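You operate a simulated robot arm through the tools that you are given. There is no shell and no other tool. Be economical: measure what you need, move in short steps, check, and stop when the job is done.

You are at the controls of a simulated robot arm. One attempt, no reset.

JOB
Dust under the green vase and wipe the dusty end of the radiator shelf with the grey duster.
Fine: lift the green vase aside on the mantel; put it and the duster back. Set down upright: what you pick out. What is to be rubbed or washed off counts as gone when no trace of it is left.

Only the result counts: the job must be done as asked and must still hold three seconds after the hand-in. Knocking over, shifting, dropping, spilling or breaking anything else fails it.

ROBOT AND FRAMES
A 5-joint arm with a three-finger gripper on a trunk, on a base that drives. Base frame: it is fixed to the floor where the robot stands at the start and does not move with it; the origin is under the middle of the robot, x ahead of it, y to its left, z up. Readings come in mm, rad, newtons and seconds.
With the tool pointing down near the work surface it reaches from about 320 to 660 mm from the robot's upright axis, wherever it stands. Its first joint turns from -2.897 to 2.897 rad. Places, roughly: chime lever [600, -600, 1300]; clock door [500, -500, 1400]; clock knob [500, -500, 1200]; orange key [750, -1250, 1000]; red battery [750, -1500, 1000]; shelf dust [800, -1600, 900]. The tool tilts only in the upright plane through the base axis and itself; it spins freely about its own axis. Payload 1.37 kg.
The TCP is the grasp point between the finger pads, 16 mm short of the fingertips. In the tool frame z runs along the fingers and y along their closing line. The gripper opens to 101 mm. The gripper's body begins 82 mm behind the TCP.
Orientation is that of the tool frame in the base frame, as a unit quaternion [w, x, y, z]. With the fingers straight down and closing along the base's y, the tool's x points along the base's -x, its y along +y and its z along -z.

CONTROLS
- The arm moves only by the tool play_rows. Its arguments are lists of equal length, an entry for each row: "linear": the shift along the tool's x, y, z in mm, a list of three; "turn": the turn, a rotation vector about the tool's x, y, z in rad, a list of three; "jaw": the gripper command, from -1 (fully open) to 1 (shut), values between in proportion. In form: {"linear": [[dx, dy, dz], ...], "turn": [[wx, wy, wz], ...], "jaw": [jaw, ...]}. A call has 1 to 8 rows; each row is the pose to reach, as a shift and turn from the pose commanded when the call began, along the tool's axes at that moment. Rows are played at 5 a second. More than 50 mm and 0.15 rad between two rows, or a gripper value outside its range, and nothing of the call is played. Where a pose cannot be reached the arm comes as near as it can. A force on the tool above 60 N (or 10 N above the force at the start of the call, whichever is more), or a blocked arm, ends the call early, and 0.2 s more pass. The fingers move at their own pace (about 45 mm/s each) and stop on an object; they squeeze with about 21 N. The grip force told is the motor's: it shows also when the fingers shut on nothing. Time passes only in rows, and 0.2 s behind the last, so rows that repeat a pose let the fingers close. The reply holds the time, the measured pose of the TCP, the force on the tool along the base axes, the opening and the grip force, in the units named above and with some noise, with the torque about the TCP (base axes, N m) and any sound that the robot's microphone picked up.
- Cameras (640 x 400 px; columns grow to the right, rows downward): "scene" is now at [19.2, 135.5, 1603.6]; the picture's right is [-0.45, -0.89, 0.00], its down [-0.47, 0.24, -0.85] and it looks along [0.76, -0.39, -0.52] (base axes); focal length 278 px, centre (320, 200). "wrist" rides on the gripper at [72, 20, -104] in the tool frame; the picture's right is [-0.26, 0.96, 0.00], its down [-0.76, -0.21, -0.62] and it looks along [-0.60, -0.16, 0.78] (tool axes); focal length 265 px, centre (320, 200). There is no depth. A picture from a camera that has moved, and an enlarged one, comes with that camera's place and axes in the base frame and with its lens.
- snapshot(camera): a new picture of that camera. The clock stands still meanwhile.
- slide_trunk(by): slides the trunk up (or, below 0, down) by that many mm; the arm and the scene camera ride with it, the base frame stays. It gives what a move gives, with no picture.
- drive_base(legs): drives the robot by 1 to 6 legs, each [ahead, left, turn to the left] in mm, mm and rad, along the robot's own axes; the way and the turn of a leg run together, so that a leg with both is an arc; at most 1500 mm and 3.142 rad a leg. The arm and the cameras ride along, it lands a little off, and it stops where it bumps. It gives what a move gives.
- turn_head(pan, tilt): turns the head with the scene camera to pan (to the left, within 2.705 rad either way) and tilt (down, from -0.506 to 1.204), counted from straight ahead of the robot. It gives what a move gives.
- close_up(camera, box): a new picture of the part [left, top, right, bottom] of that camera's present view, enlarged. The clock stands still meanwhile.
- hand_in(): hands the job in; it is judged then, once.

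Go step by step. Nothing tells you exact positions but the pictures and the camera data: compare them with the known pose of the tool, close in by small moves and look again before you grip or let go. The budget is 120 turns and 90 pictures, counting those below and the enlarged ones. Unless the task says otherwise, let go and move clear before handing in, and close with one line.

The tools are called after "Request:" as a command line: name --argument value ..., lists and objects as JSON in quotes. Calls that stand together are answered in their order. play_rows: Moves the arm, as the interface text tells. Its arguments: {"type":"object","properties":{"linear":{"type":"array","items":{"type":"array","items":{"type":"number"}}},"turn":{"type":"array","items":{"type":"array","items":{"type":"number"}}},"jaw":{"type":"array","items":{"type":"number"}}},"required":["linear","turn","jaw"]} The other tools are called the same way: slide_trunk (by) slides the trunk up or down; drive_base (legs) drives the base; turn_head (pan, tilt) turns the head that bears the scene camera; snapshot (camera) takes a picture; close_up (camera, box) takes an enlarged picture of a part of a camera's view; hand_in () hands the job in.

At the start:

```text
clock: 0.0
position: [401.4, 37.4, 1352.1]
ee_rot: [0.0, 0.0, 1.0, 0.001]
contact_force: [-0.7, -0.7, -0.4]
ft_torque: [0.01, 0.0, 0.01]
opening: 100.6
gripper_force: 0.1
trunk travel left (down, up): [-525.0, 65.0]
robot x, y, heading: [-2.0, 1.8, 0.007]
head pan, tilt: [-0.469, 0.55]
```

scene: 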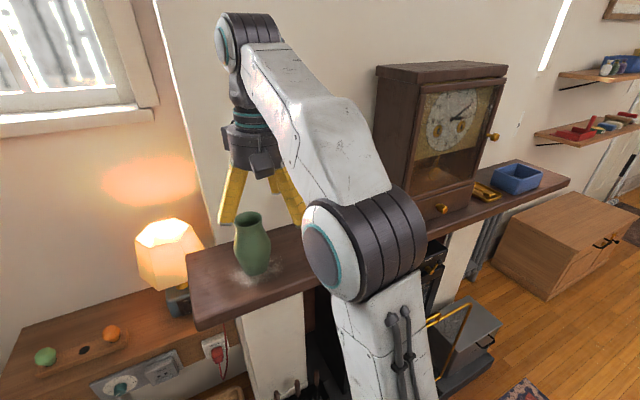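
wrist: 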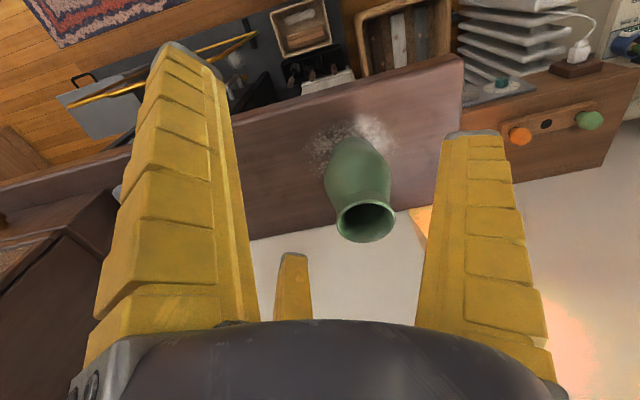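

The vase stands on the left end of the mantel with dust around its foot. I haven't seen the duster or the radiator shelf yet, so I'll look around.

Request:
turn_head --pan -1.1 --tilt 0.45

Request:
snapshot --camera "scene"

Request:
turn_head --pan 0.5 --tilt 0.6

Request:
snapshot --camera "scene"

```text
clock: 1.0
position: [400.8, 36.9, 1353.2]
ee_rot: [0.0, -0.001, 1.0, 0.0]
contact_force: [0.5, -0.6, 0.2]
ft_torque: [0.0, -0.01, 0.0]
opening: 100.6
gripper_force: 0.0
trunk travel left (down, up): [-525.0, 65.0]
robot x, y, heading: [-0.6, -2.1, -0.001]
head pan, tilt: [-1.1, 0.45]
```

```text
87 pictures are left
camera scene: at [-19.1, 94.3, 1612.7], right [-0.89, -0.45, 0.0], down [-0.2, 0.39, -0.9], along [0.41, -0.8, -0.44], focal length 278 px, centre (320, 200)
```

scene: 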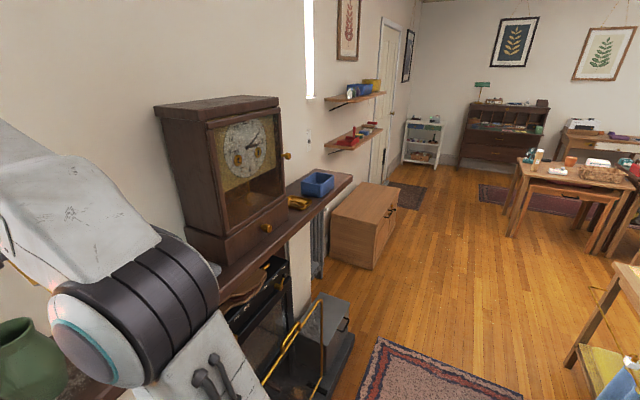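

```text
clock: 2.7
position: [401.2, 36.8, 1352.1]
ee_rot: [0.0, 0.0, 1.0, 0.0]
contact_force: [0.4, 0.0, 0.6]
ft_torque: [0.0, -0.02, -0.01]
opening: 100.6
gripper_force: 0.1
trunk travel left (down, up): [-525.0, 65.0]
robot x, y, heading: [3.7, -0.2, -0.0]
head pan, tilt: [0.499, 0.6]
```

```text
86 pictures are left
camera scene: at [16.7, 218.4, 1599.1], right [0.48, -0.88, 0.0], down [-0.5, -0.27, -0.83], along [0.72, 0.39, -0.56], focal length 278 px, centre (320, 200)
```

scene: 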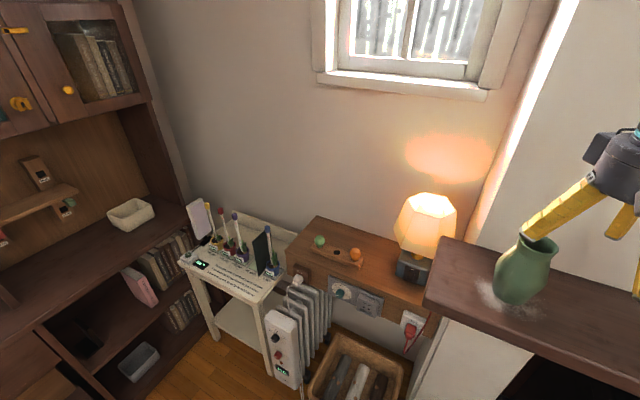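

The duster isn't visible from here. I'll back off a little, drive to the right past the clock, and look at the radiator shelf.

Request:
drive_base --legs '[[-150, 0, 0], [0, -1250, 0]]'

Request:
turn_head --pan -0.25 --tilt 0.6

Request:
snapshot --camera "scene"

Request:
snapshot --camera "wrist"

```text
clock: 10.0
position: [253.9, -1215.0, 1352.1]
ee_rot: [-0.001, -0.001, 1.0, 0.0]
contact_force: [0.0, 0.6, 0.3]
ft_torque: [0.03, -0.01, 0.04]
opening: 100.4
gripper_force: 0.1
trunk travel left (down, up): [-525.0, 65.0]
robot x, y, heading: [-148.0, -1253.2, 0.002]
head pan, tilt: [0.499, 0.6]
```

```text
clock: 11.1
position: [253.2, -1216.0, 1352.5]
ee_rot: [-0.001, -0.001, 1.0, 0.0]
contact_force: [0.6, -0.6, -0.3]
ft_torque: [-0.01, -0.01, -0.02]
opening: 100.4
gripper_force: 0.0
trunk travel left (down, up): [-525.0, 65.0]
robot x, y, heading: [-145.0, -1252.8, 0.006]
head pan, tilt: [-0.25, 0.6]
```

```text
85 pictures are left
camera scene: at [-122.3, -1099.5, 1599.1], right [-0.24, -0.97, 0.0], down [-0.55, 0.14, -0.83], along [0.8, -0.2, -0.56], focal length 278 px, centre (320, 200)
```

scene: 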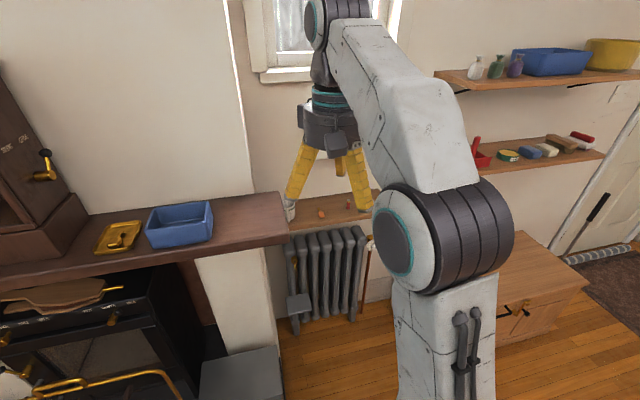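

```text
84 pictures are left
camera wrist: at [181.8, -1196.0, 1458.2], right [0.26, 0.97, 0.0], down [0.76, -0.2, 0.62], along [0.6, -0.16, -0.78], focal length 265 px, centre (320, 200)
```

wrist: 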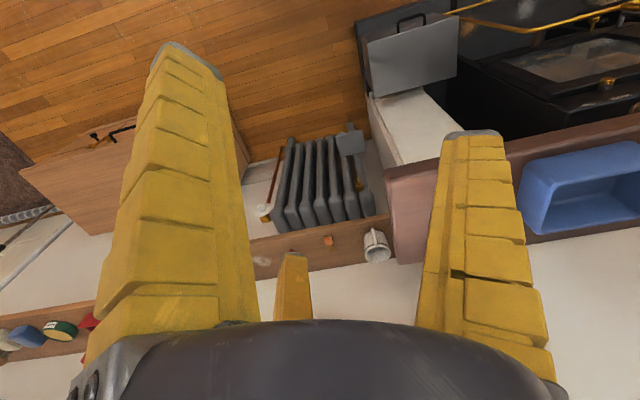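

The radiator shelf is behind the gripper, and a wall shelf to the right holds small items. I'll zoom in on both.

Request:
close_up --camera "scene" --box '[440, 110, 640, 235]'

Request:
close_up --camera "wrist" --box '[220, 190, 420, 315]'

Request:
close_up --camera "scene" --box '[60, 180, 260, 305]'

```text
3.20 times, centred on (540, 172) of scene
camera zoom: at [-122.3, -1099.5, 1599.1], right [-0.24, -0.97, 0.0], down [-0.55, 0.14, -0.83], along [0.8, -0.2, -0.56], focal length 890 px, centre (-384, 288)
```

zoom: 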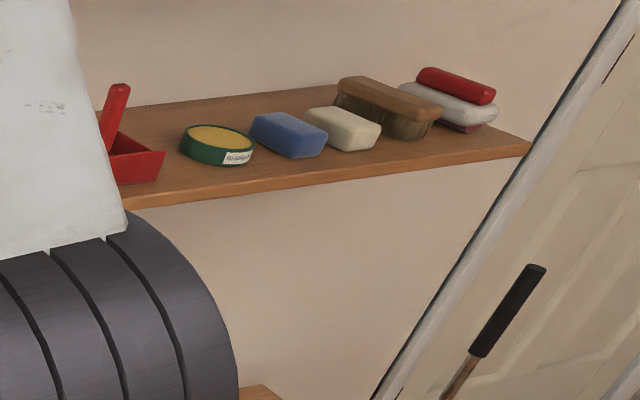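

```text
3.20 times, centred on (320, 252) of wrist
camera zoom: at [181.8, -1196.0, 1458.2], right [0.26, 0.97, 0.0], down [0.76, -0.2, 0.62], along [0.6, -0.16, -0.78], focal length 849 px, centre (320, 32)
```

zoom: 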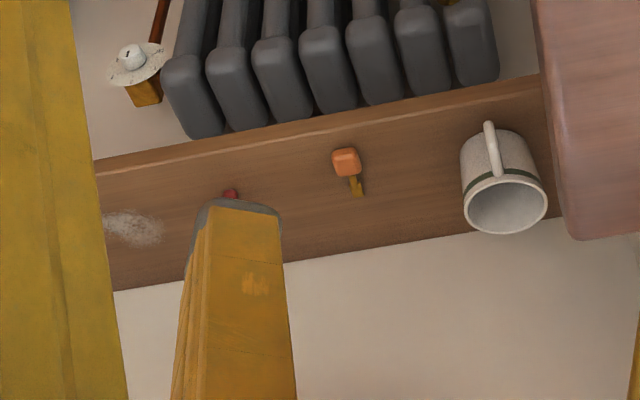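

```text
3.20 times, centred on (160, 242) of scene
camera zoom: at [-122.3, -1099.5, 1599.1], right [-0.24, -0.97, 0.0], down [-0.55, 0.14, -0.83], along [0.8, -0.2, -0.56], focal length 890 px, centre (832, 64)
```

zoom: 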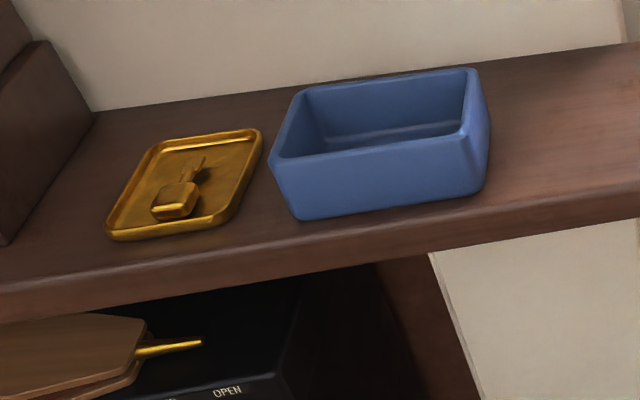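

The duster is probably the grey pad with the red grip at the far end of the wall shelf. I'll drive further right for a better view.

Request:
drive_base --legs '[[0, -1050, 0]]'

Request:
turn_head --pan -0.35 --tilt 0.6

Request:
snapshot --camera "scene"

Request:
snapshot --camera "wrist"

```text
clock: 16.6
position: [248.3, -2285.5, 1353.1]
ee_rot: [-0.001, 0.007, 1.0, 0.0]
contact_force: [0.2, -0.3, 0.1]
ft_torque: [0.02, -0.03, -0.02]
opening: 100.8
gripper_force: 0.0
trunk travel left (down, up): [-525.0, 65.0]
robot x, y, heading: [-153.4, -2317.8, -0.015]
head pan, tilt: [-0.25, 0.6]
```

```text
clock: 17.2
position: [248.7, -2284.5, 1352.5]
ee_rot: [-0.001, 0.007, 1.0, 0.0]
contact_force: [-0.4, 0.0, -1.4]
ft_torque: [-0.03, 0.01, 0.0]
opening: 100.9
gripper_force: 0.0
trunk travel left (down, up): [-525.0, 65.0]
robot x, y, heading: [-150.6, -2315.3, -0.011]
head pan, tilt: [-0.351, 0.6]
```

```text
80 pictures are left
camera scene: at [-127.8, -2170.4, 1599.1], right [-0.36, -0.93, 0.0], down [-0.53, 0.2, -0.83], along [0.77, -0.29, -0.56], focal length 278 px, centre (320, 200)
```

scene: 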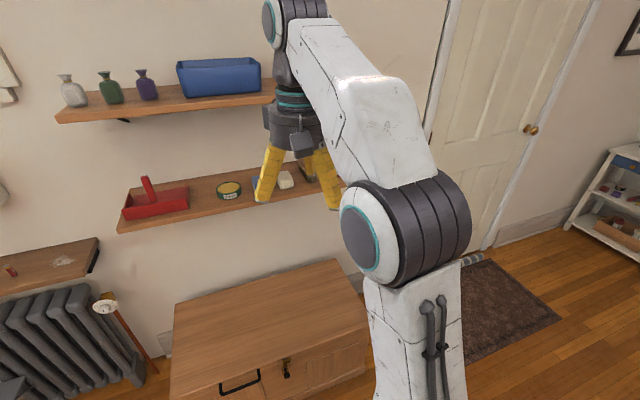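

```text
79 pictures are left
camera wrist: at [177.2, -2264.0, 1458.2], right [0.28, 0.96, 0.0], down [0.75, -0.22, 0.62], along [0.6, -0.17, -0.78], focal length 265 px, centre (320, 200)
```

wrist: 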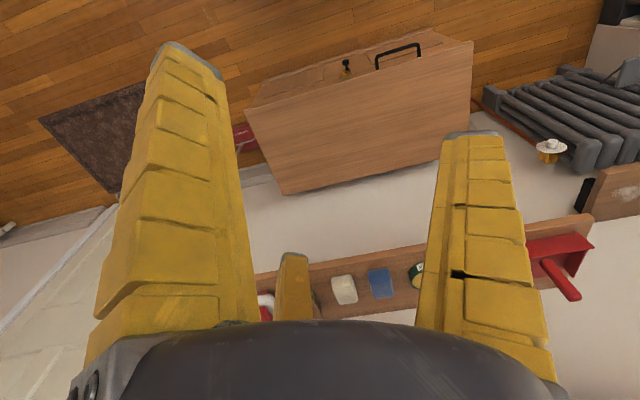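

The arm hides the far end of the shelf. I'll shift 350 mm further right and look back to the left of the arm.

Request:
drive_base --legs '[[0, -350, 0]]'

Request:
turn_head --pan 0.1 --tilt 0.6

Request:
snapshot --camera "scene"

Request:
snapshot --camera "wrist"

```text
clock: 19.5
position: [243.2, -2626.0, 1352.6]
ee_rot: [-0.001, 0.005, 1.0, 0.0]
contact_force: [-0.3, -0.2, 0.2]
ft_torque: [0.02, 0.02, -0.01]
opening: 100.5
gripper_force: 0.0
trunk travel left (down, up): [-525.0, 65.0]
robot x, y, heading: [-154.8, -2657.9, -0.012]
head pan, tilt: [-0.351, 0.6]
```

```text
clock: 20.4
position: [244.3, -2625.2, 1352.4]
ee_rot: [0.0, 0.004, 1.0, 0.0]
contact_force: [-0.3, 0.4, -0.1]
ft_torque: [0.0, 0.03, 0.03]
opening: 100.6
gripper_force: 0.0
trunk travel left (down, up): [-525.0, 65.0]
robot x, y, heading: [-157.2, -2658.2, -0.011]
head pan, tilt: [0.099, 0.6]
```

```text
78 pictures are left
camera scene: at [-127.4, -2473.6, 1599.1], right [0.09, -1.0, 0.0], down [-0.56, -0.05, -0.83], along [0.82, 0.07, -0.56], focal length 278 px, centre (320, 200)
```

scene: 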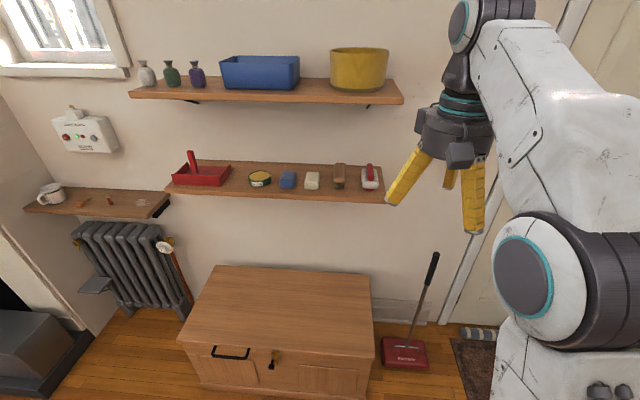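

```text
77 pictures are left
camera wrist: at [172.8, -2604.7, 1458.2], right [0.27, 0.96, 0.0], down [0.75, -0.21, 0.62], along [0.6, -0.17, -0.78], focal length 265 px, centre (320, 200)
```

wrist: 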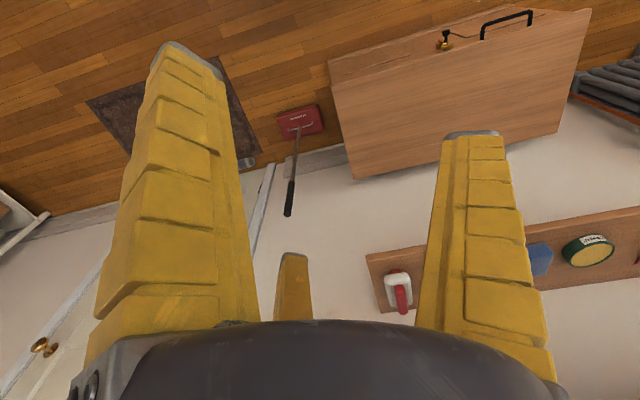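

Request:
close_up --camera "scene" --box '[270, 140, 400, 221]'

Request:
close_up --camera "wrist" --box '[355, 230, 435, 330]'

Request:
close_up --camera "scene" --box '[20, 160, 180, 260]'

```text
4.92 times, centred on (335, 180) of scene
camera zoom: at [-127.4, -2473.6, 1599.1], right [0.09, -1.0, 0.0], down [-0.56, -0.05, -0.83], along [0.82, 0.07, -0.56], focal length 1369 px, centre (246, 296)
```

zoom: 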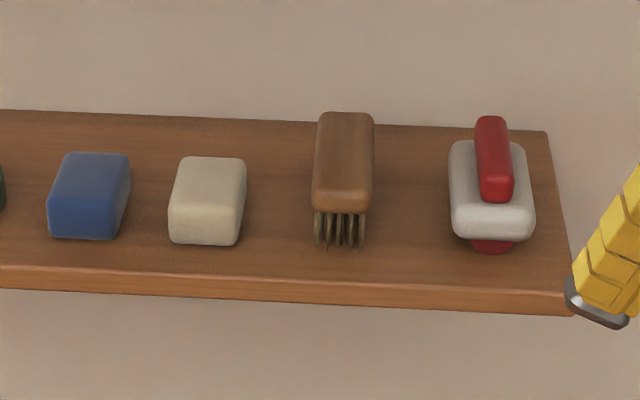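

```text
4.00 times, centred on (395, 280) of wrist
camera zoom: at [172.8, -2604.7, 1458.2], right [0.27, 0.96, 0.0], down [0.75, -0.21, 0.62], along [0.6, -0.17, -0.78], focal length 1062 px, centre (20, -120)
```

zoom: 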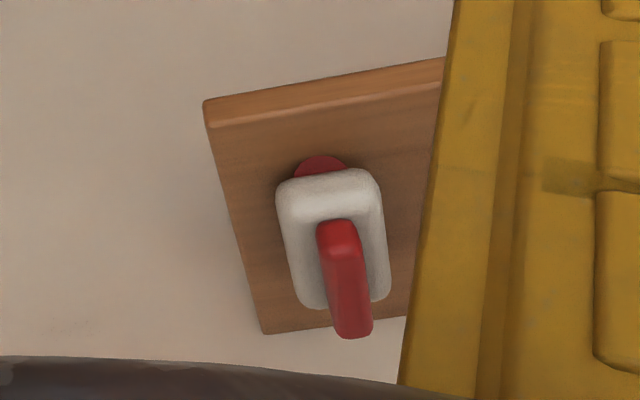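

```text
4.00 times, centred on (100, 210) of scene
camera zoom: at [-127.4, -2473.6, 1599.1], right [0.09, -1.0, 0.0], down [-0.56, -0.05, -0.83], along [0.82, 0.07, -0.56], focal length 1112 px, centre (1200, 160)
```

zoom: 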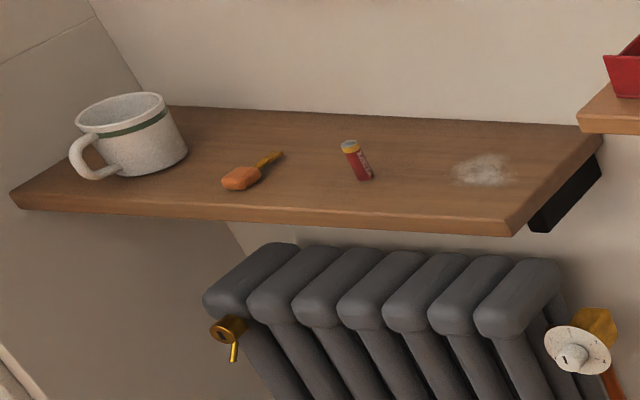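

The light-grey pad with the red grip is the duster, at about (770, −2577), on a shelf top at z≈1062 with another shelf above it. The vase has to move aside first, so I'll drive back to the mantel.

Request:
drive_base --legs '[[0, 1330, 0], [0, 1330, 0.0], [140, 0, 0.011]]'

Request:
turn_head --pan -0.35 --tilt 0.65

Request:
snapshot --camera "scene"

Request:
snapshot --camera "wrist"

```text
clock: 34.5
position: [445.4, 76.2, 1350.6]
ee_rot: [-0.002, 0.023, 1.0, 0.0]
contact_force: [0.1, -0.1, -0.2]
ft_torque: [0.0, -0.06, -0.01]
opening: 100.8
gripper_force: 0.1
trunk travel left (down, up): [-525.0, 65.0]
robot x, y, heading: [42.4, 51.5, -0.046]
head pan, tilt: [0.099, 0.6]
stopped in leg 3: the robot was blocked; the commanded pose is now the measured one
```

```text
clock: 35.4
position: [445.7, 75.9, 1351.0]
ee_rot: [-0.003, 0.023, 1.0, 0.0]
contact_force: [0.4, 0.4, -0.2]
ft_torque: [0.03, 0.01, -0.01]
opening: 100.4
gripper_force: 0.1
trunk travel left (down, up): [-525.0, 65.0]
robot x, y, heading: [40.3, 55.7, -0.045]
head pan, tilt: [-0.351, 0.649]
```

```text
73 pictures are left
camera scene: at [70.3, 201.7, 1594.9], right [-0.39, -0.92, 0.0], down [-0.56, 0.23, -0.8], along [0.73, -0.31, -0.6], focal length 278 px, centre (320, 200)
```

scene: 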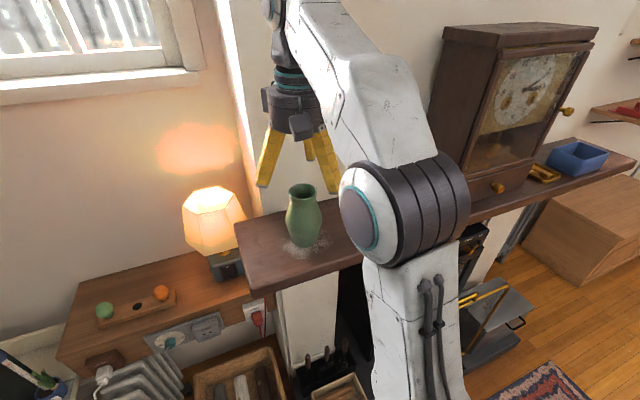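

```text
72 pictures are left
camera wrist: at [375.5, 98.1, 1456.5], right [0.31, 0.95, 0.0], down [0.75, -0.24, 0.62], along [0.59, -0.19, -0.79], focal length 265 px, centre (320, 200)
```

wrist: 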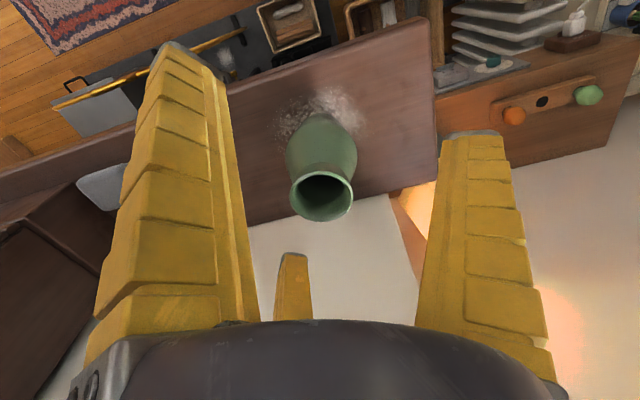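

The base bumped something at x≈42. I'll back off a little and look down to check what it was.

Request:
drive_base --legs '[[-45, 0, 0.04]]'

Request:
turn_head --pan -0.3 --tilt 1.1

Request:
snapshot --camera "scene"

Request:
snapshot --camera "wrist"

```text
clock: 36.3
position: [399.5, 91.8, 1351.2]
ee_rot: [-0.001, 0.002, 1.0, -0.001]
contact_force: [-0.5, -0.5, -0.2]
ft_torque: [0.04, -0.1, 0.02]
opening: 100.5
gripper_force: 0.1
trunk travel left (down, up): [-525.0, 65.0]
robot x, y, heading: [-2.4, 61.7, -0.01]
head pan, tilt: [-0.351, 0.649]
```

```text
clock: 37.2
position: [399.4, 92.6, 1349.5]
ee_rot: [-0.001, 0.003, 1.0, 0.0]
contact_force: [0.0, 0.1, 0.6]
ft_torque: [-0.02, -0.01, 0.02]
opening: 100.7
gripper_force: 0.0
trunk travel left (down, up): [-525.0, 65.0]
robot x, y, heading: [-1.8, 57.3, -0.007]
head pan, tilt: [-0.3, 1.1]
```

```text
71 pictures are left
camera scene: at [-1.3, 215.1, 1560.6], right [-0.3, -0.95, 0.0], down [-0.85, 0.27, -0.45], along [0.43, -0.14, -0.89], focal length 278 px, centre (320, 200)
```

scene: 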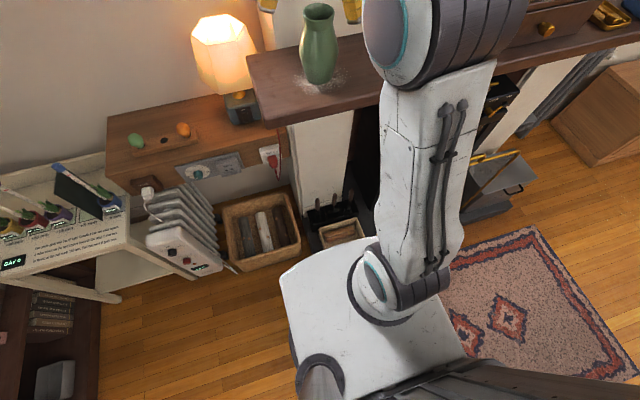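

```text
70 pictures are left
camera wrist: at [328.7, 112.7, 1456.7], right [0.27, 0.96, 0.0], down [0.76, -0.21, 0.62], along [0.59, -0.17, -0.79], focal length 265 px, centre (320, 200)
```

wrist: 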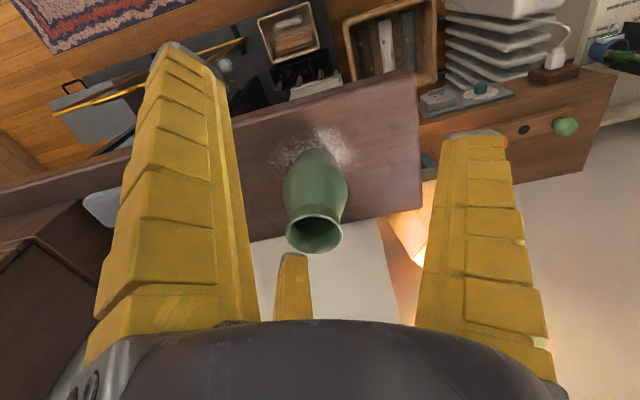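

The vase mouth triangulates to about (518, 51, 1261), with a body roughly 78 mm wide. I'll move above it and check.

Request:
play_rows --linear '[[-40, -14, 0], [-80, -28, 0], [-118, -41, 0], [-118, -41, 0]]' --turn '[[0, 0, 0], [0, 0, 0], [0, 0, 0], [0, 0, 0]]' --jaw '[-1, -1, -1, -1]'

Request:
turn_head --pan -0.3 --tilt 0.7

Request:
snapshot --camera "scene"

Request:
snapshot --camera "wrist"

```text
clock: 38.2
position: [484.4, 54.4, 1306.3]
ee_rot: [-0.001, 0.003, 1.0, -0.001]
contact_force: [0.5, -0.3, 0.3]
ft_torque: [0.01, 0.0, -0.02]
opening: 100.4
gripper_force: 0.1
out of reach, approached as far as the arm can: row 1, 2, 3, 4
trunk travel left (down, up): [-525.0, 65.0]
robot x, y, heading: [-5.8, 54.0, -0.006]
head pan, tilt: [-0.3, 1.1]
```

```text
clock: 39.1
position: [485.7, 53.8, 1306.0]
ee_rot: [-0.001, 0.002, 1.0, 0.001]
contact_force: [0.4, 1.6, -0.2]
ft_torque: [0.0, -0.01, 0.0]
opening: 100.7
gripper_force: 0.1
trunk travel left (down, up): [-525.0, 65.0]
robot x, y, heading: [1.0, 55.5, -0.005]
head pan, tilt: [-0.3, 0.7]
```

```text
69 pictures are left
camera scene: at [19.4, 208.5, 1590.4], right [-0.3, -0.95, 0.0], down [-0.61, 0.19, -0.76], along [0.73, -0.23, -0.64], focal length 278 px, centre (320, 200)
```

scene: 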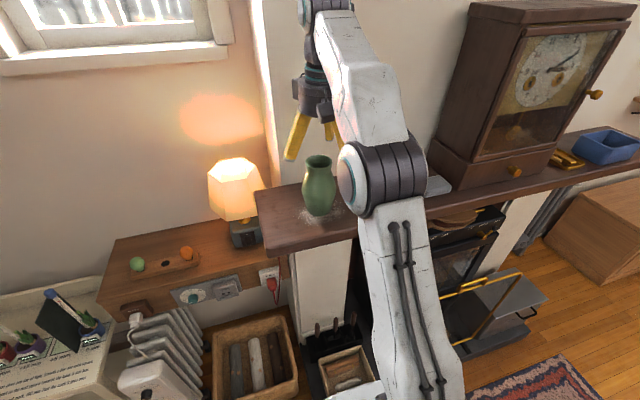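

```text
68 pictures are left
camera wrist: at [413.3, 74.3, 1411.7], right [0.27, 0.96, 0.0], down [0.76, -0.21, 0.62], along [0.6, -0.17, -0.79], focal length 265 px, centre (320, 200)
```

wrist: 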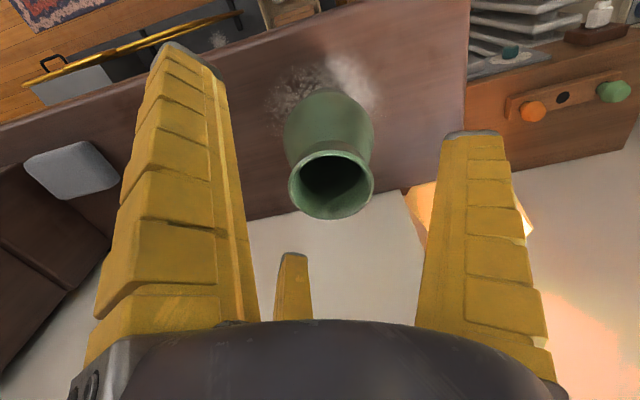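

A grey block shows on the mantel near the clock, which could be the real duster. I'll zoom in on it.

Request:
close_up --camera "wrist" --box '[0, 110, 160, 230]'

Request:
close_up --camera "scene" --box '[400, 150, 480, 210]'

Request:
slide_trunk --by 64

```text
3.33 times, centred on (80, 170) of wrist
camera zoom: at [413.3, 74.3, 1411.7], right [0.27, 0.96, 0.0], down [0.76, -0.21, 0.62], along [0.6, -0.17, -0.79], focal length 885 px, centre (1120, 300)
```

zoom: 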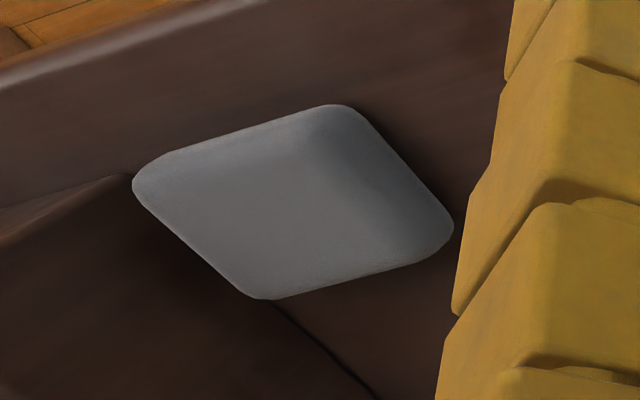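

```text
6.67 times, centred on (440, 180) of scene
camera zoom: at [19.4, 208.5, 1590.4], right [-0.3, -0.95, 0.0], down [-0.61, 0.19, -0.76], along [0.73, -0.23, -0.64], focal length 1854 px, centre (-480, 333)
```

zoom: 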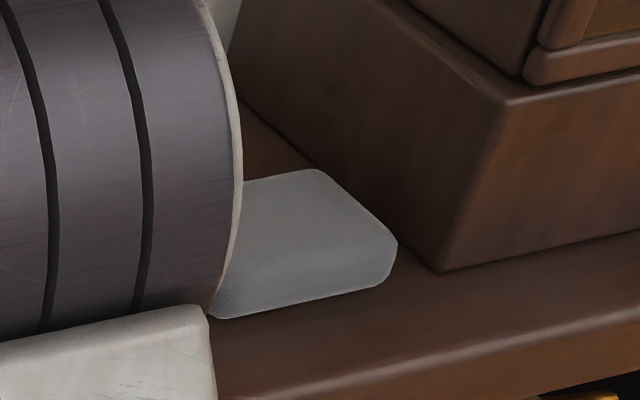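

```text
clock: 40.1
position: [485.0, 54.6, 1369.7]
ee_rot: [-0.001, 0.002, 1.0, -0.001]
contact_force: [-1.1, 0.1, 0.2]
ft_torque: [-0.01, -0.01, 0.02]
opening: 100.4
gripper_force: 0.0
trunk travel left (down, up): [-589.0, 1.0]
robot x, y, heading: [-3.8, 60.8, 0.001]
head pan, tilt: [-0.3, 0.7]
```

The grey block on the mantel beside the clock is clearly the duster, about 50×90 mm at (494, −239). The vase is at (517, 53), so I'll align over it and descend partway.

Request:
play_rows --linear '[[-32, -1, 0], [-32, -1, 40], [-32, -1, 80], [-32, -1, 110], [-32, -1, 110]]' --turn '[[0, 0, 0], [0, 0, 0], [0, 0, 0], [0, 0, 0], [0, 0, 0]]' --jaw '[-1, -1, -1, -1, -1]'

Request:
snapshot --camera "wrist"

Request:
snapshot --camera "scene"

```text
clock: 41.3
position: [515.7, 51.4, 1258.8]
ee_rot: [-0.001, 0.002, 1.0, 0.0]
contact_force: [-0.2, 0.5, 0.3]
ft_torque: [0.0, -0.01, 0.01]
opening: 100.4
gripper_force: 0.0
out of reach, approached as far as the arm can: row 1
trunk travel left (down, up): [-589.0, 1.0]
robot x, y, heading: [0.2, 55.7, -0.008]
head pan, tilt: [-0.3, 0.7]
```

```text
65 pictures are left
camera wrist: at [444.0, 72.9, 1364.2], right [0.27, 0.96, 0.0], down [0.76, -0.21, 0.62], along [0.6, -0.17, -0.78], focal length 265 px, centre (320, 200)
```

wrist: 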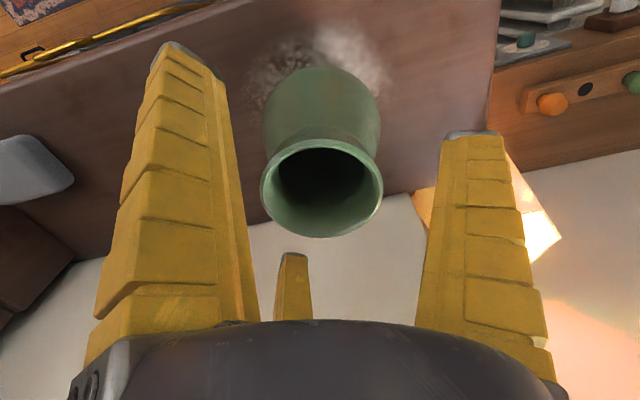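

```text
64 pictures are left
camera scene: at [19.0, 208.5, 1654.5], right [-0.3, -0.95, 0.0], down [-0.61, 0.19, -0.77], along [0.73, -0.23, -0.64], focal length 278 px, centre (320, 200)
```

scene: 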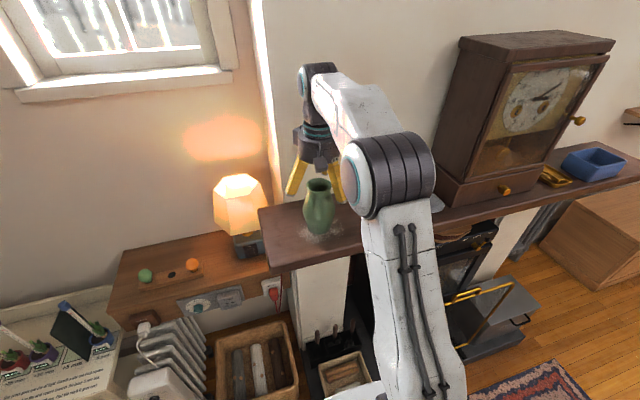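

The mouth is centred at TCP level, so the alignment is good. I'll lower 54 mm and close on the belly.

Request:
play_rows --linear '[[0, 2, 30], [0, 2, 54], [0, 2, 54], [0, 2, 54], [0, 2, 54], [0, 2, 54]]' --turn '[[0, 0, 0], [0, 0, 0], [0, 0, 0], [0, 0, 0], [0, 0, 0], [0, 0, 0]]' --jaw '[-1, -1, 1, 1, 1, 1]'

Request:
snapshot --camera "wrist"

Request:
close_up --camera "scene" --box '[260, 130, 420, 250]'

```text
clock: 42.7
position: [516.0, 55.6, 1204.8]
ee_rot: [0.001, 0.004, 1.0, 0.0]
contact_force: [1.0, -3.9, 8.2]
ft_torque: [-0.24, -0.22, -0.09]
opening: 71.8
gripper_force: 21.0
trunk travel left (down, up): [-589.0, 1.0]
robot x, y, heading: [-0.6, 61.8, -0.01]
head pan, tilt: [-0.3, 0.7]
```

```text
63 pictures are left
camera wrist: at [444.7, 74.9, 1310.8], right [0.27, 0.96, 0.0], down [0.75, -0.21, 0.62], along [0.6, -0.17, -0.78], focal length 265 px, centre (320, 200)
```

wrist: 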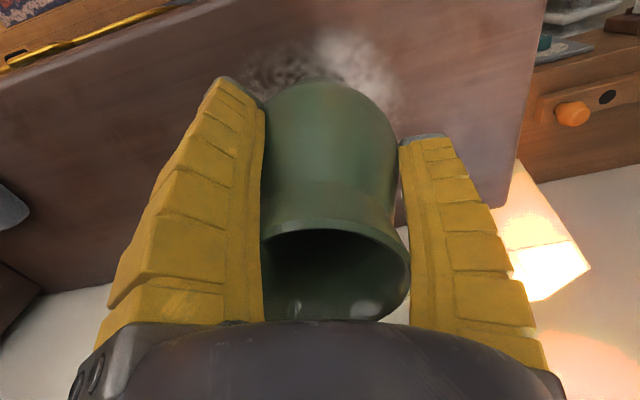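

```text
3.33 times, centred on (340, 190) of scene
camera zoom: at [18.9, 207.7, 1654.7], right [-0.3, -0.95, 0.0], down [-0.61, 0.19, -0.77], along [0.73, -0.23, -0.64], focal length 927 px, centre (253, 233)
```

zoom: 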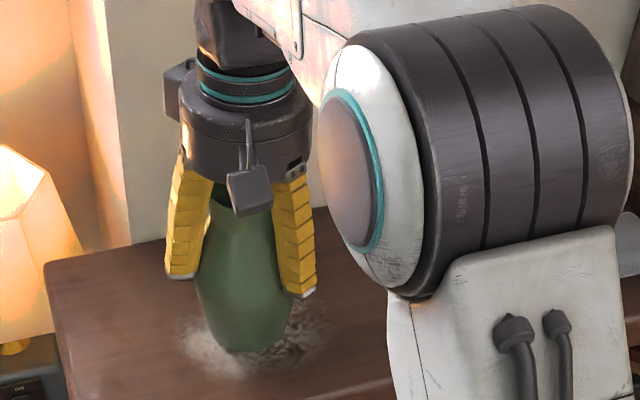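

The vase is gripped at 72 mm. I'll lift it, then carry it toward y≈−90.

Request:
play_rows --linear '[[0, 0, -15], [0, 0, -35], [-8, -40, -40], [-16, -80, -40], [-22, -120, -40], [-24, -144, -40], [-24, -144, -40]]' --turn '[[0, 0, 0], [0, 0, 0], [0, 0, 0], [0, 0, 0], [0, 0, 0], [0, 0, 0], [0, 0, 0]]' --jaw '[1, 1, 1, 1, 1, 1, 1]'

Request:
snapshot --camera "wrist"

Request:
snapshot --camera "scene"

```text
clock: 44.3
position: [540.9, -91.2, 1247.6]
ee_rot: [-0.001, 0.002, 1.0, 0.0]
contact_force: [0.2, 0.2, -3.8]
ft_torque: [0.03, -0.01, 0.0]
opening: 46.7
gripper_force: 21.3
trunk travel left (down, up): [-589.0, 1.0]
robot x, y, heading: [2.2, 58.9, -0.011]
head pan, tilt: [-0.3, 0.7]
```

```text
61 pictures are left
camera wrist: at [468.9, -70.5, 1352.7], right [0.27, 0.96, 0.0], down [0.76, -0.21, 0.62], along [0.6, -0.17, -0.79], focal length 265 px, centre (320, 200)
```

wrist: 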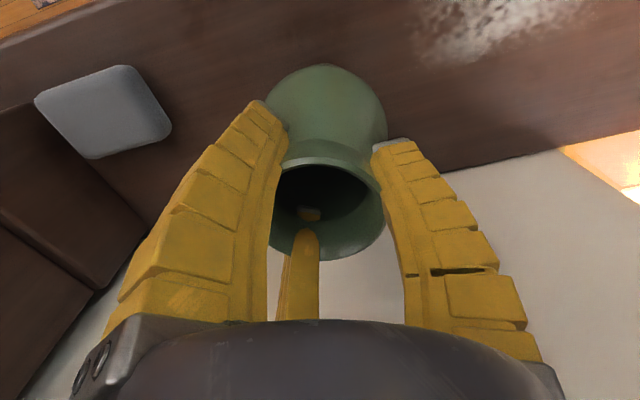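

```text
60 pictures are left
camera scene: at [19.7, 208.6, 1654.5], right [-0.3, -0.95, 0.0], down [-0.61, 0.19, -0.76], along [0.73, -0.23, -0.64], focal length 278 px, centre (320, 200)
```

scene: 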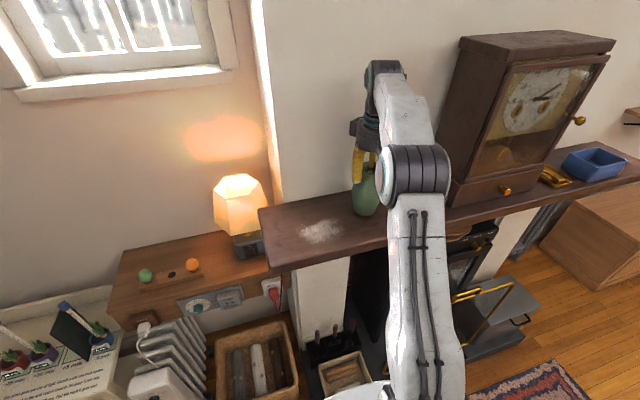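

The vase slid down until the fingers caught under the rim, and it still hangs upright. I'll lower it in small steps and watch the force.

Request:
play_rows --linear '[[0, 0, 3], [0, 0, 5]]' --turn '[[0, 0, 0], [0, 0, 0]]' --jaw '[1, 1]'

Request:
close_up --camera "scene" --box '[320, 130, 440, 220]'

```text
clock: 44.9
position: [540.6, -90.1, 1241.4]
ee_rot: [-0.001, 0.003, 1.0, 0.001]
contact_force: [-0.9, 0.5, -2.8]
ft_torque: [-0.03, 0.03, -0.01]
opening: 46.5
gripper_force: 21.3
trunk travel left (down, up): [-589.0, 1.0]
robot x, y, heading: [0.3, 55.1, -0.01]
head pan, tilt: [-0.3, 0.7]
```

```text
4.44 times, centred on (380, 175) of scene
camera zoom: at [19.6, 208.5, 1654.5], right [-0.3, -0.95, 0.0], down [-0.61, 0.19, -0.76], along [0.73, -0.23, -0.64], focal length 1236 px, centre (53, 311)
```

zoom: 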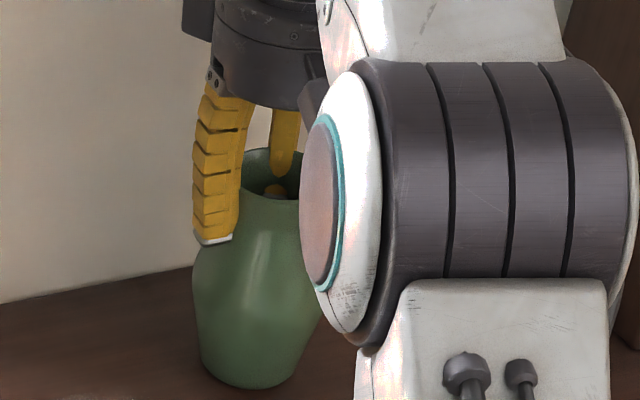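

Request:
play_rows --linear '[[0, 0, 2], [0, 0, 4], [0, 0, 6]]' --turn '[[0, 0, 0], [0, 0, 0], [0, 0, 0]]' --jaw '[1, 1, 1]'

```text
clock: 45.7
position: [538.6, -88.6, 1239.5]
ee_rot: [0.002, 0.001, 1.0, -0.001]
contact_force: [2.3, 5.0, 23.5]
ft_torque: [-0.17, -0.36, 0.05]
opening: 47.3
gripper_force: 21.1
trunk travel left (down, up): [-589.0, 1.0]
robot x, y, heading: [-3.6, 56.7, -0.004]
head pan, tilt: [-0.3, 0.7]
```

The vase is now in contact with the mantel. I'll relieve the pressure, open, and rise.

Request:
play_rows --linear '[[0, 0, -3], [0, 0, -3], [0, 0, -3], [0, 0, -3], [0, 0, -3], [0, 0, -3]]' --turn '[[0, 0, 0], [0, 0, 0], [0, 0, 0], [0, 0, 0], [0, 0, 0], [0, 0, 0]]' --jaw '[1, 0.1, -0.3, -0.7, -1, -1]'

Request:
play_rows --linear '[[0, 0, -40], [0, 0, -80], [0, 0, -80]]' --turn '[[0, 0, 0], [0, 0, 0], [0, 0, 0]]' --jaw '[-1, -1, -1]'

Request:
snapshot --camera "wrist"

Request:
close_up --camera "scene" --box '[260, 120, 460, 270]'

```text
clock: 47.1
position: [539.3, -88.4, 1237.3]
ee_rot: [-0.001, 0.002, 1.0, 0.0]
contact_force: [0.2, 0.8, -0.5]
ft_torque: [0.0, -0.01, 0.01]
opening: 100.5
gripper_force: 0.0
trunk travel left (down, up): [-589.0, 1.0]
robot x, y, heading: [-0.4, 60.9, -0.003]
head pan, tilt: [-0.3, 0.7]
```

```text
clock: 47.9
position: [527.1, -85.9, 1309.2]
ee_rot: [0.0, 0.003, 1.0, 0.0]
contact_force: [0.5, -0.3, -0.9]
ft_torque: [0.04, -0.02, 0.01]
opening: 100.4
gripper_force: 0.1
out of reach, approached as far as the arm can: row 2, 3
trunk travel left (down, up): [-589.0, 1.0]
robot x, y, heading: [-1.8, 57.5, -0.008]
head pan, tilt: [-0.3, 0.7]
```

```text
58 pictures are left
camera wrist: at [455.3, -66.2, 1414.7], right [0.27, 0.96, 0.0], down [0.76, -0.21, 0.62], along [0.6, -0.17, -0.79], focal length 265 px, centre (320, 200)
```

wrist: 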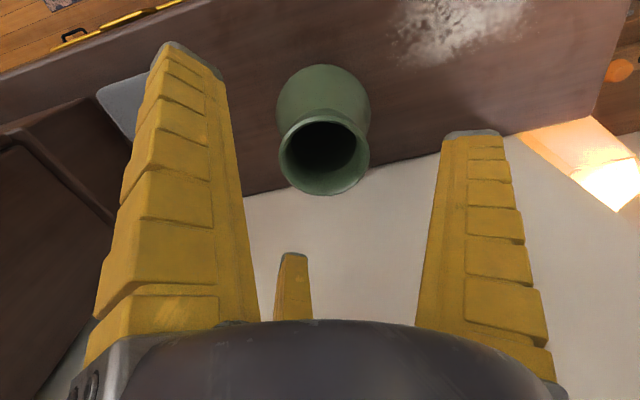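

```text
2.67 times, centred on (360, 195) of scene
camera zoom: at [20.3, 208.2, 1654.5], right [-0.3, -0.95, 0.0], down [-0.61, 0.19, -0.76], along [0.73, -0.23, -0.64], focal length 742 px, centre (213, 213)
```

zoom: 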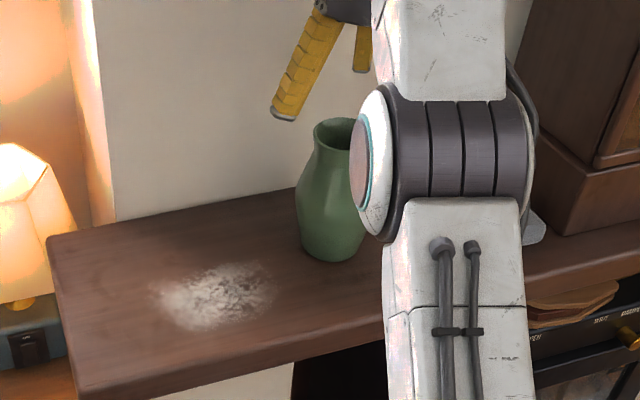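

The vase stands upright at (540, −88), and the dust spans x 456–540, y −5–115. I'll move over to the duster, spinning the tool 90° so the fingers close along x with the camera away from the clock.

Request:
play_rows --linear '[[15, 0, 0], [30, -20, 0], [33, -45, 0], [33, -70, 10], [33, -95, 20], [33, -120, 30], [33, -144, 40], [33, -144, 40]]' --turn '[[0, 0, 0.14], [0, 0, 0.28], [0, 0, 0.42], [0, 0, 0.56], [0, 0, 0.7], [0, 0, 0.84], [0, 0, 0.98], [0, 0, 1.12]]' --jaw '[-1, -1, -1, -1, -1, -1, -1, -1]'

Request:
play_rows --linear '[[0, 0, 0], [0, 0, 0], [0, 0, 0], [0, 0, 0], [0, 0, 0]]' --turn '[[0, 0, 0.14], [0, 0, 0.28], [0, 0, 0.42], [0, 0, 0.451], [0, 0, 0.451]]' --jaw '[-1, -1, -1, -1, -1]'

Request:
snapshot --camera "wrist"

Request:
snapshot --camera "scene"

```text
clock: 49.7
position: [486.8, -226.9, 1266.8]
ee_rot: [0.001, 0.535, 0.845, 0.0]
contact_force: [0.1, 0.0, 0.3]
ft_torque: [-0.03, -0.03, 0.02]
opening: 100.5
gripper_force: 0.1
out of reach, approached as far as the arm can: row 8
trunk travel left (down, up): [-589.0, 1.0]
robot x, y, heading: [-1.3, 61.8, -0.009]
head pan, tilt: [-0.3, 0.7]
```

```text
clock: 50.9
position: [489.0, -226.4, 1265.4]
ee_rot: [-0.001, 0.709, 0.705, 0.0]
contact_force: [-0.3, -0.3, 0.3]
ft_torque: [-0.03, -0.02, 0.0]
opening: 100.5
gripper_force: 0.0
trunk travel left (down, up): [-589.0, 1.0]
robot x, y, heading: [-2.7, 54.8, -0.004]
head pan, tilt: [-0.3, 0.7]
```

```text
56 pictures are left
camera wrist: at [508.7, -155.4, 1372.4], right [0.96, -0.27, 0.0], down [-0.21, -0.76, 0.62], along [-0.17, -0.6, -0.78], focal length 265 px, centre (320, 200)
```

wrist: 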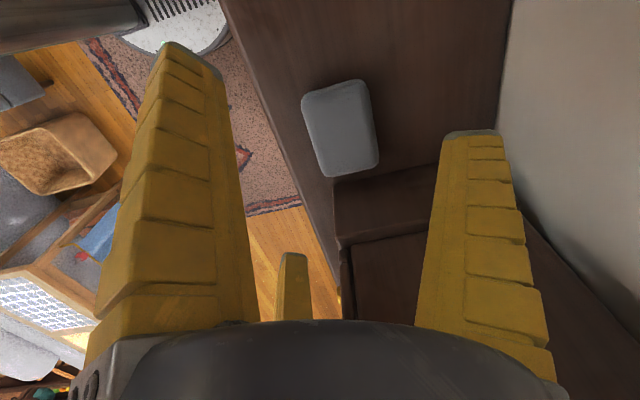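

```text
55 pictures are left
camera scene: at [19.3, 208.5, 1654.5], right [-0.3, -0.95, 0.0], down [-0.61, 0.19, -0.76], along [0.73, -0.23, -0.64], focal length 278 px, centre (320, 200)
```

scene: 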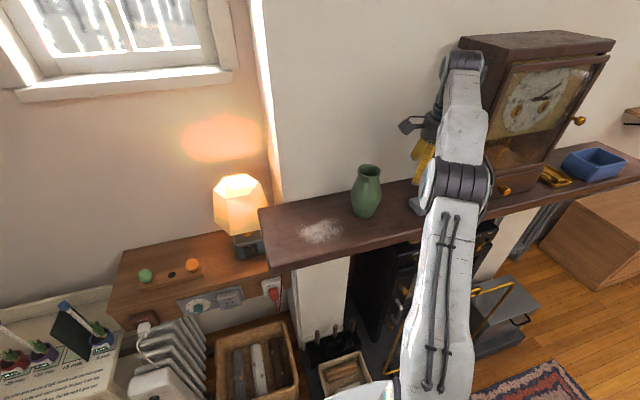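

The duster top is at z≈1140, centred at (500, −262). I'll go over it at y≈−250 and descend to 1180 to check.

Request:
play_rows --linear '[[-12, 6, 0], [-24, 11, 0], [-24, 11, 40], [-24, 11, 75], [-24, 11, 75]]' --turn '[[0, 0, 0], [0, 0, 0], [0, 0, 0], [0, 0, 0], [0, 0, 0]]' --jaw '[-1, -1, -1, -1, -1]'

Request:
snapshot --camera "wrist"

Request:
close_up --camera "scene" --box '[350, 100, 510, 220]'

```text
clock: 52.1
position: [499.9, -250.9, 1190.4]
ee_rot: [-0.001, 0.708, 0.706, -0.001]
contact_force: [-0.1, 0.0, 0.6]
ft_torque: [-0.03, 0.0, -0.02]
opening: 100.8
gripper_force: 0.2
out of reach, approached as far as the arm can: row 1, 2
trunk travel left (down, up): [-589.0, 1.0]
robot x, y, heading: [-2.6, 55.6, -0.003]
head pan, tilt: [-0.3, 0.7]
```

```text
54 pictures are left
camera wrist: at [521.8, -179.1, 1296.2], right [0.96, -0.27, 0.0], down [-0.21, -0.76, 0.62], along [-0.17, -0.6, -0.78], focal length 265 px, centre (320, 200)
```

wrist: 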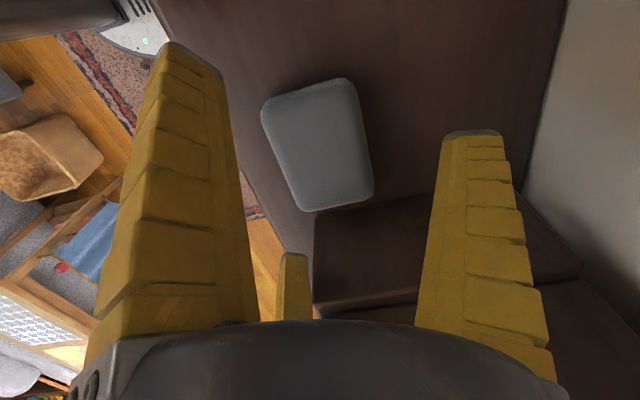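

```text
3.33 times, centred on (430, 160) of scene
camera zoom: at [19.5, 208.3, 1654.5], right [-0.3, -0.95, 0.0], down [-0.61, 0.19, -0.76], along [0.73, -0.23, -0.64], focal length 927 px, centre (-47, 333)
```

zoom: 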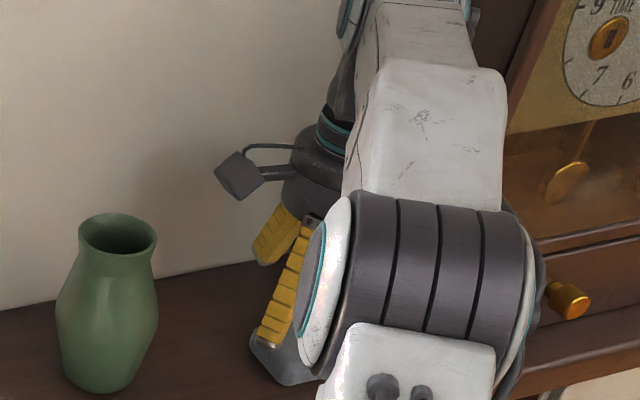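

It's aligned. I'll descend to TCP z≈1142 and close gently on the duster.

Request:
play_rows --linear '[[-2, 0, 25], [-2, 0, 42], [-2, 0, 48], [-2, 0, 48], [-2, 0, 48]]' --turn '[[0, 0, 0], [0, 0, 0], [0, 0, 0], [0, 0, 0], [0, 0, 0]]' --jaw '[-1, -1, -1, -0.3, -0.3]'

Request:
snapshot --camera "wrist"

```text
clock: 53.3
position: [501.0, -254.3, 1142.2]
ee_rot: [-0.001, 0.708, 0.706, -0.001]
contact_force: [0.0, 0.2, -0.4]
ft_torque: [-0.01, 0.02, 0.05]
opening: 84.0
gripper_force: 21.6
trunk travel left (down, up): [-589.0, 1.0]
robot x, y, heading: [1.9, 58.3, -0.004]
head pan, tilt: [-0.3, 0.7]
```

```text
52 pictures are left
camera wrist: at [521.1, -182.1, 1247.2], right [0.96, -0.27, 0.0], down [-0.21, -0.76, 0.62], along [-0.17, -0.6, -0.78], focal length 265 px, centre (320, 200)
```

wrist: 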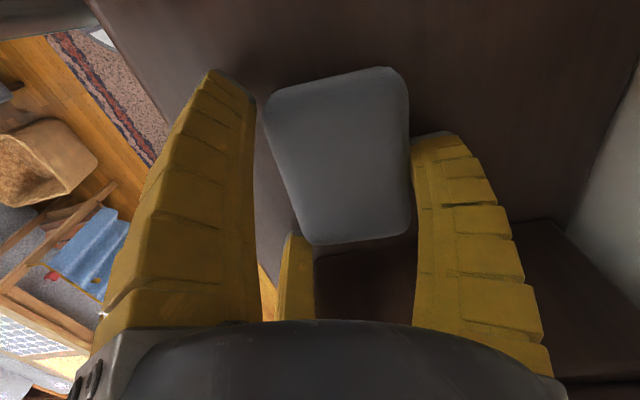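

Request:
play_rows --linear '[[0, 0, 4], [0, 0, 8], [0, 0, 8], [0, 0, 8], [0, 0, 8], [0, 0, 8]]' --turn '[[0, 0, 0], [0, 0, 0], [0, 0, 0], [0, 0, 0], [0, 0, 0], [0, 0, 0]]' --jaw '[-0.3, -0.3, 0.5, 0.5, 0.5, 0.5]'

Request:
snapshot --camera "wrist"

```text
clock: 54.7
position: [501.1, -252.5, 1137.9]
ee_rot: [0.002, 0.709, 0.705, 0.0]
contact_force: [5.3, 1.6, 25.6]
ft_torque: [-0.21, -0.5, -0.04]
opening: 85.0
gripper_force: 21.4
trunk travel left (down, up): [-589.0, 1.0]
robot x, y, heading: [-2.2, 59.7, -0.005]
head pan, tilt: [-0.3, 0.7]
```

```text
51 pictures are left
camera wrist: at [519.6, -181.0, 1243.9], right [0.96, -0.27, 0.0], down [-0.21, -0.75, 0.62], along [-0.16, -0.6, -0.78], focal length 265 px, centre (320, 200)
```

wrist: 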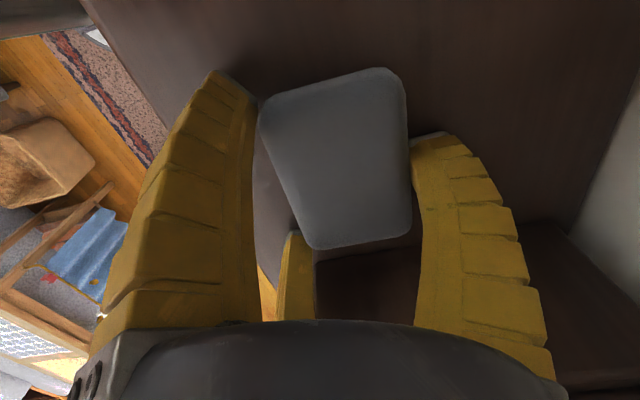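

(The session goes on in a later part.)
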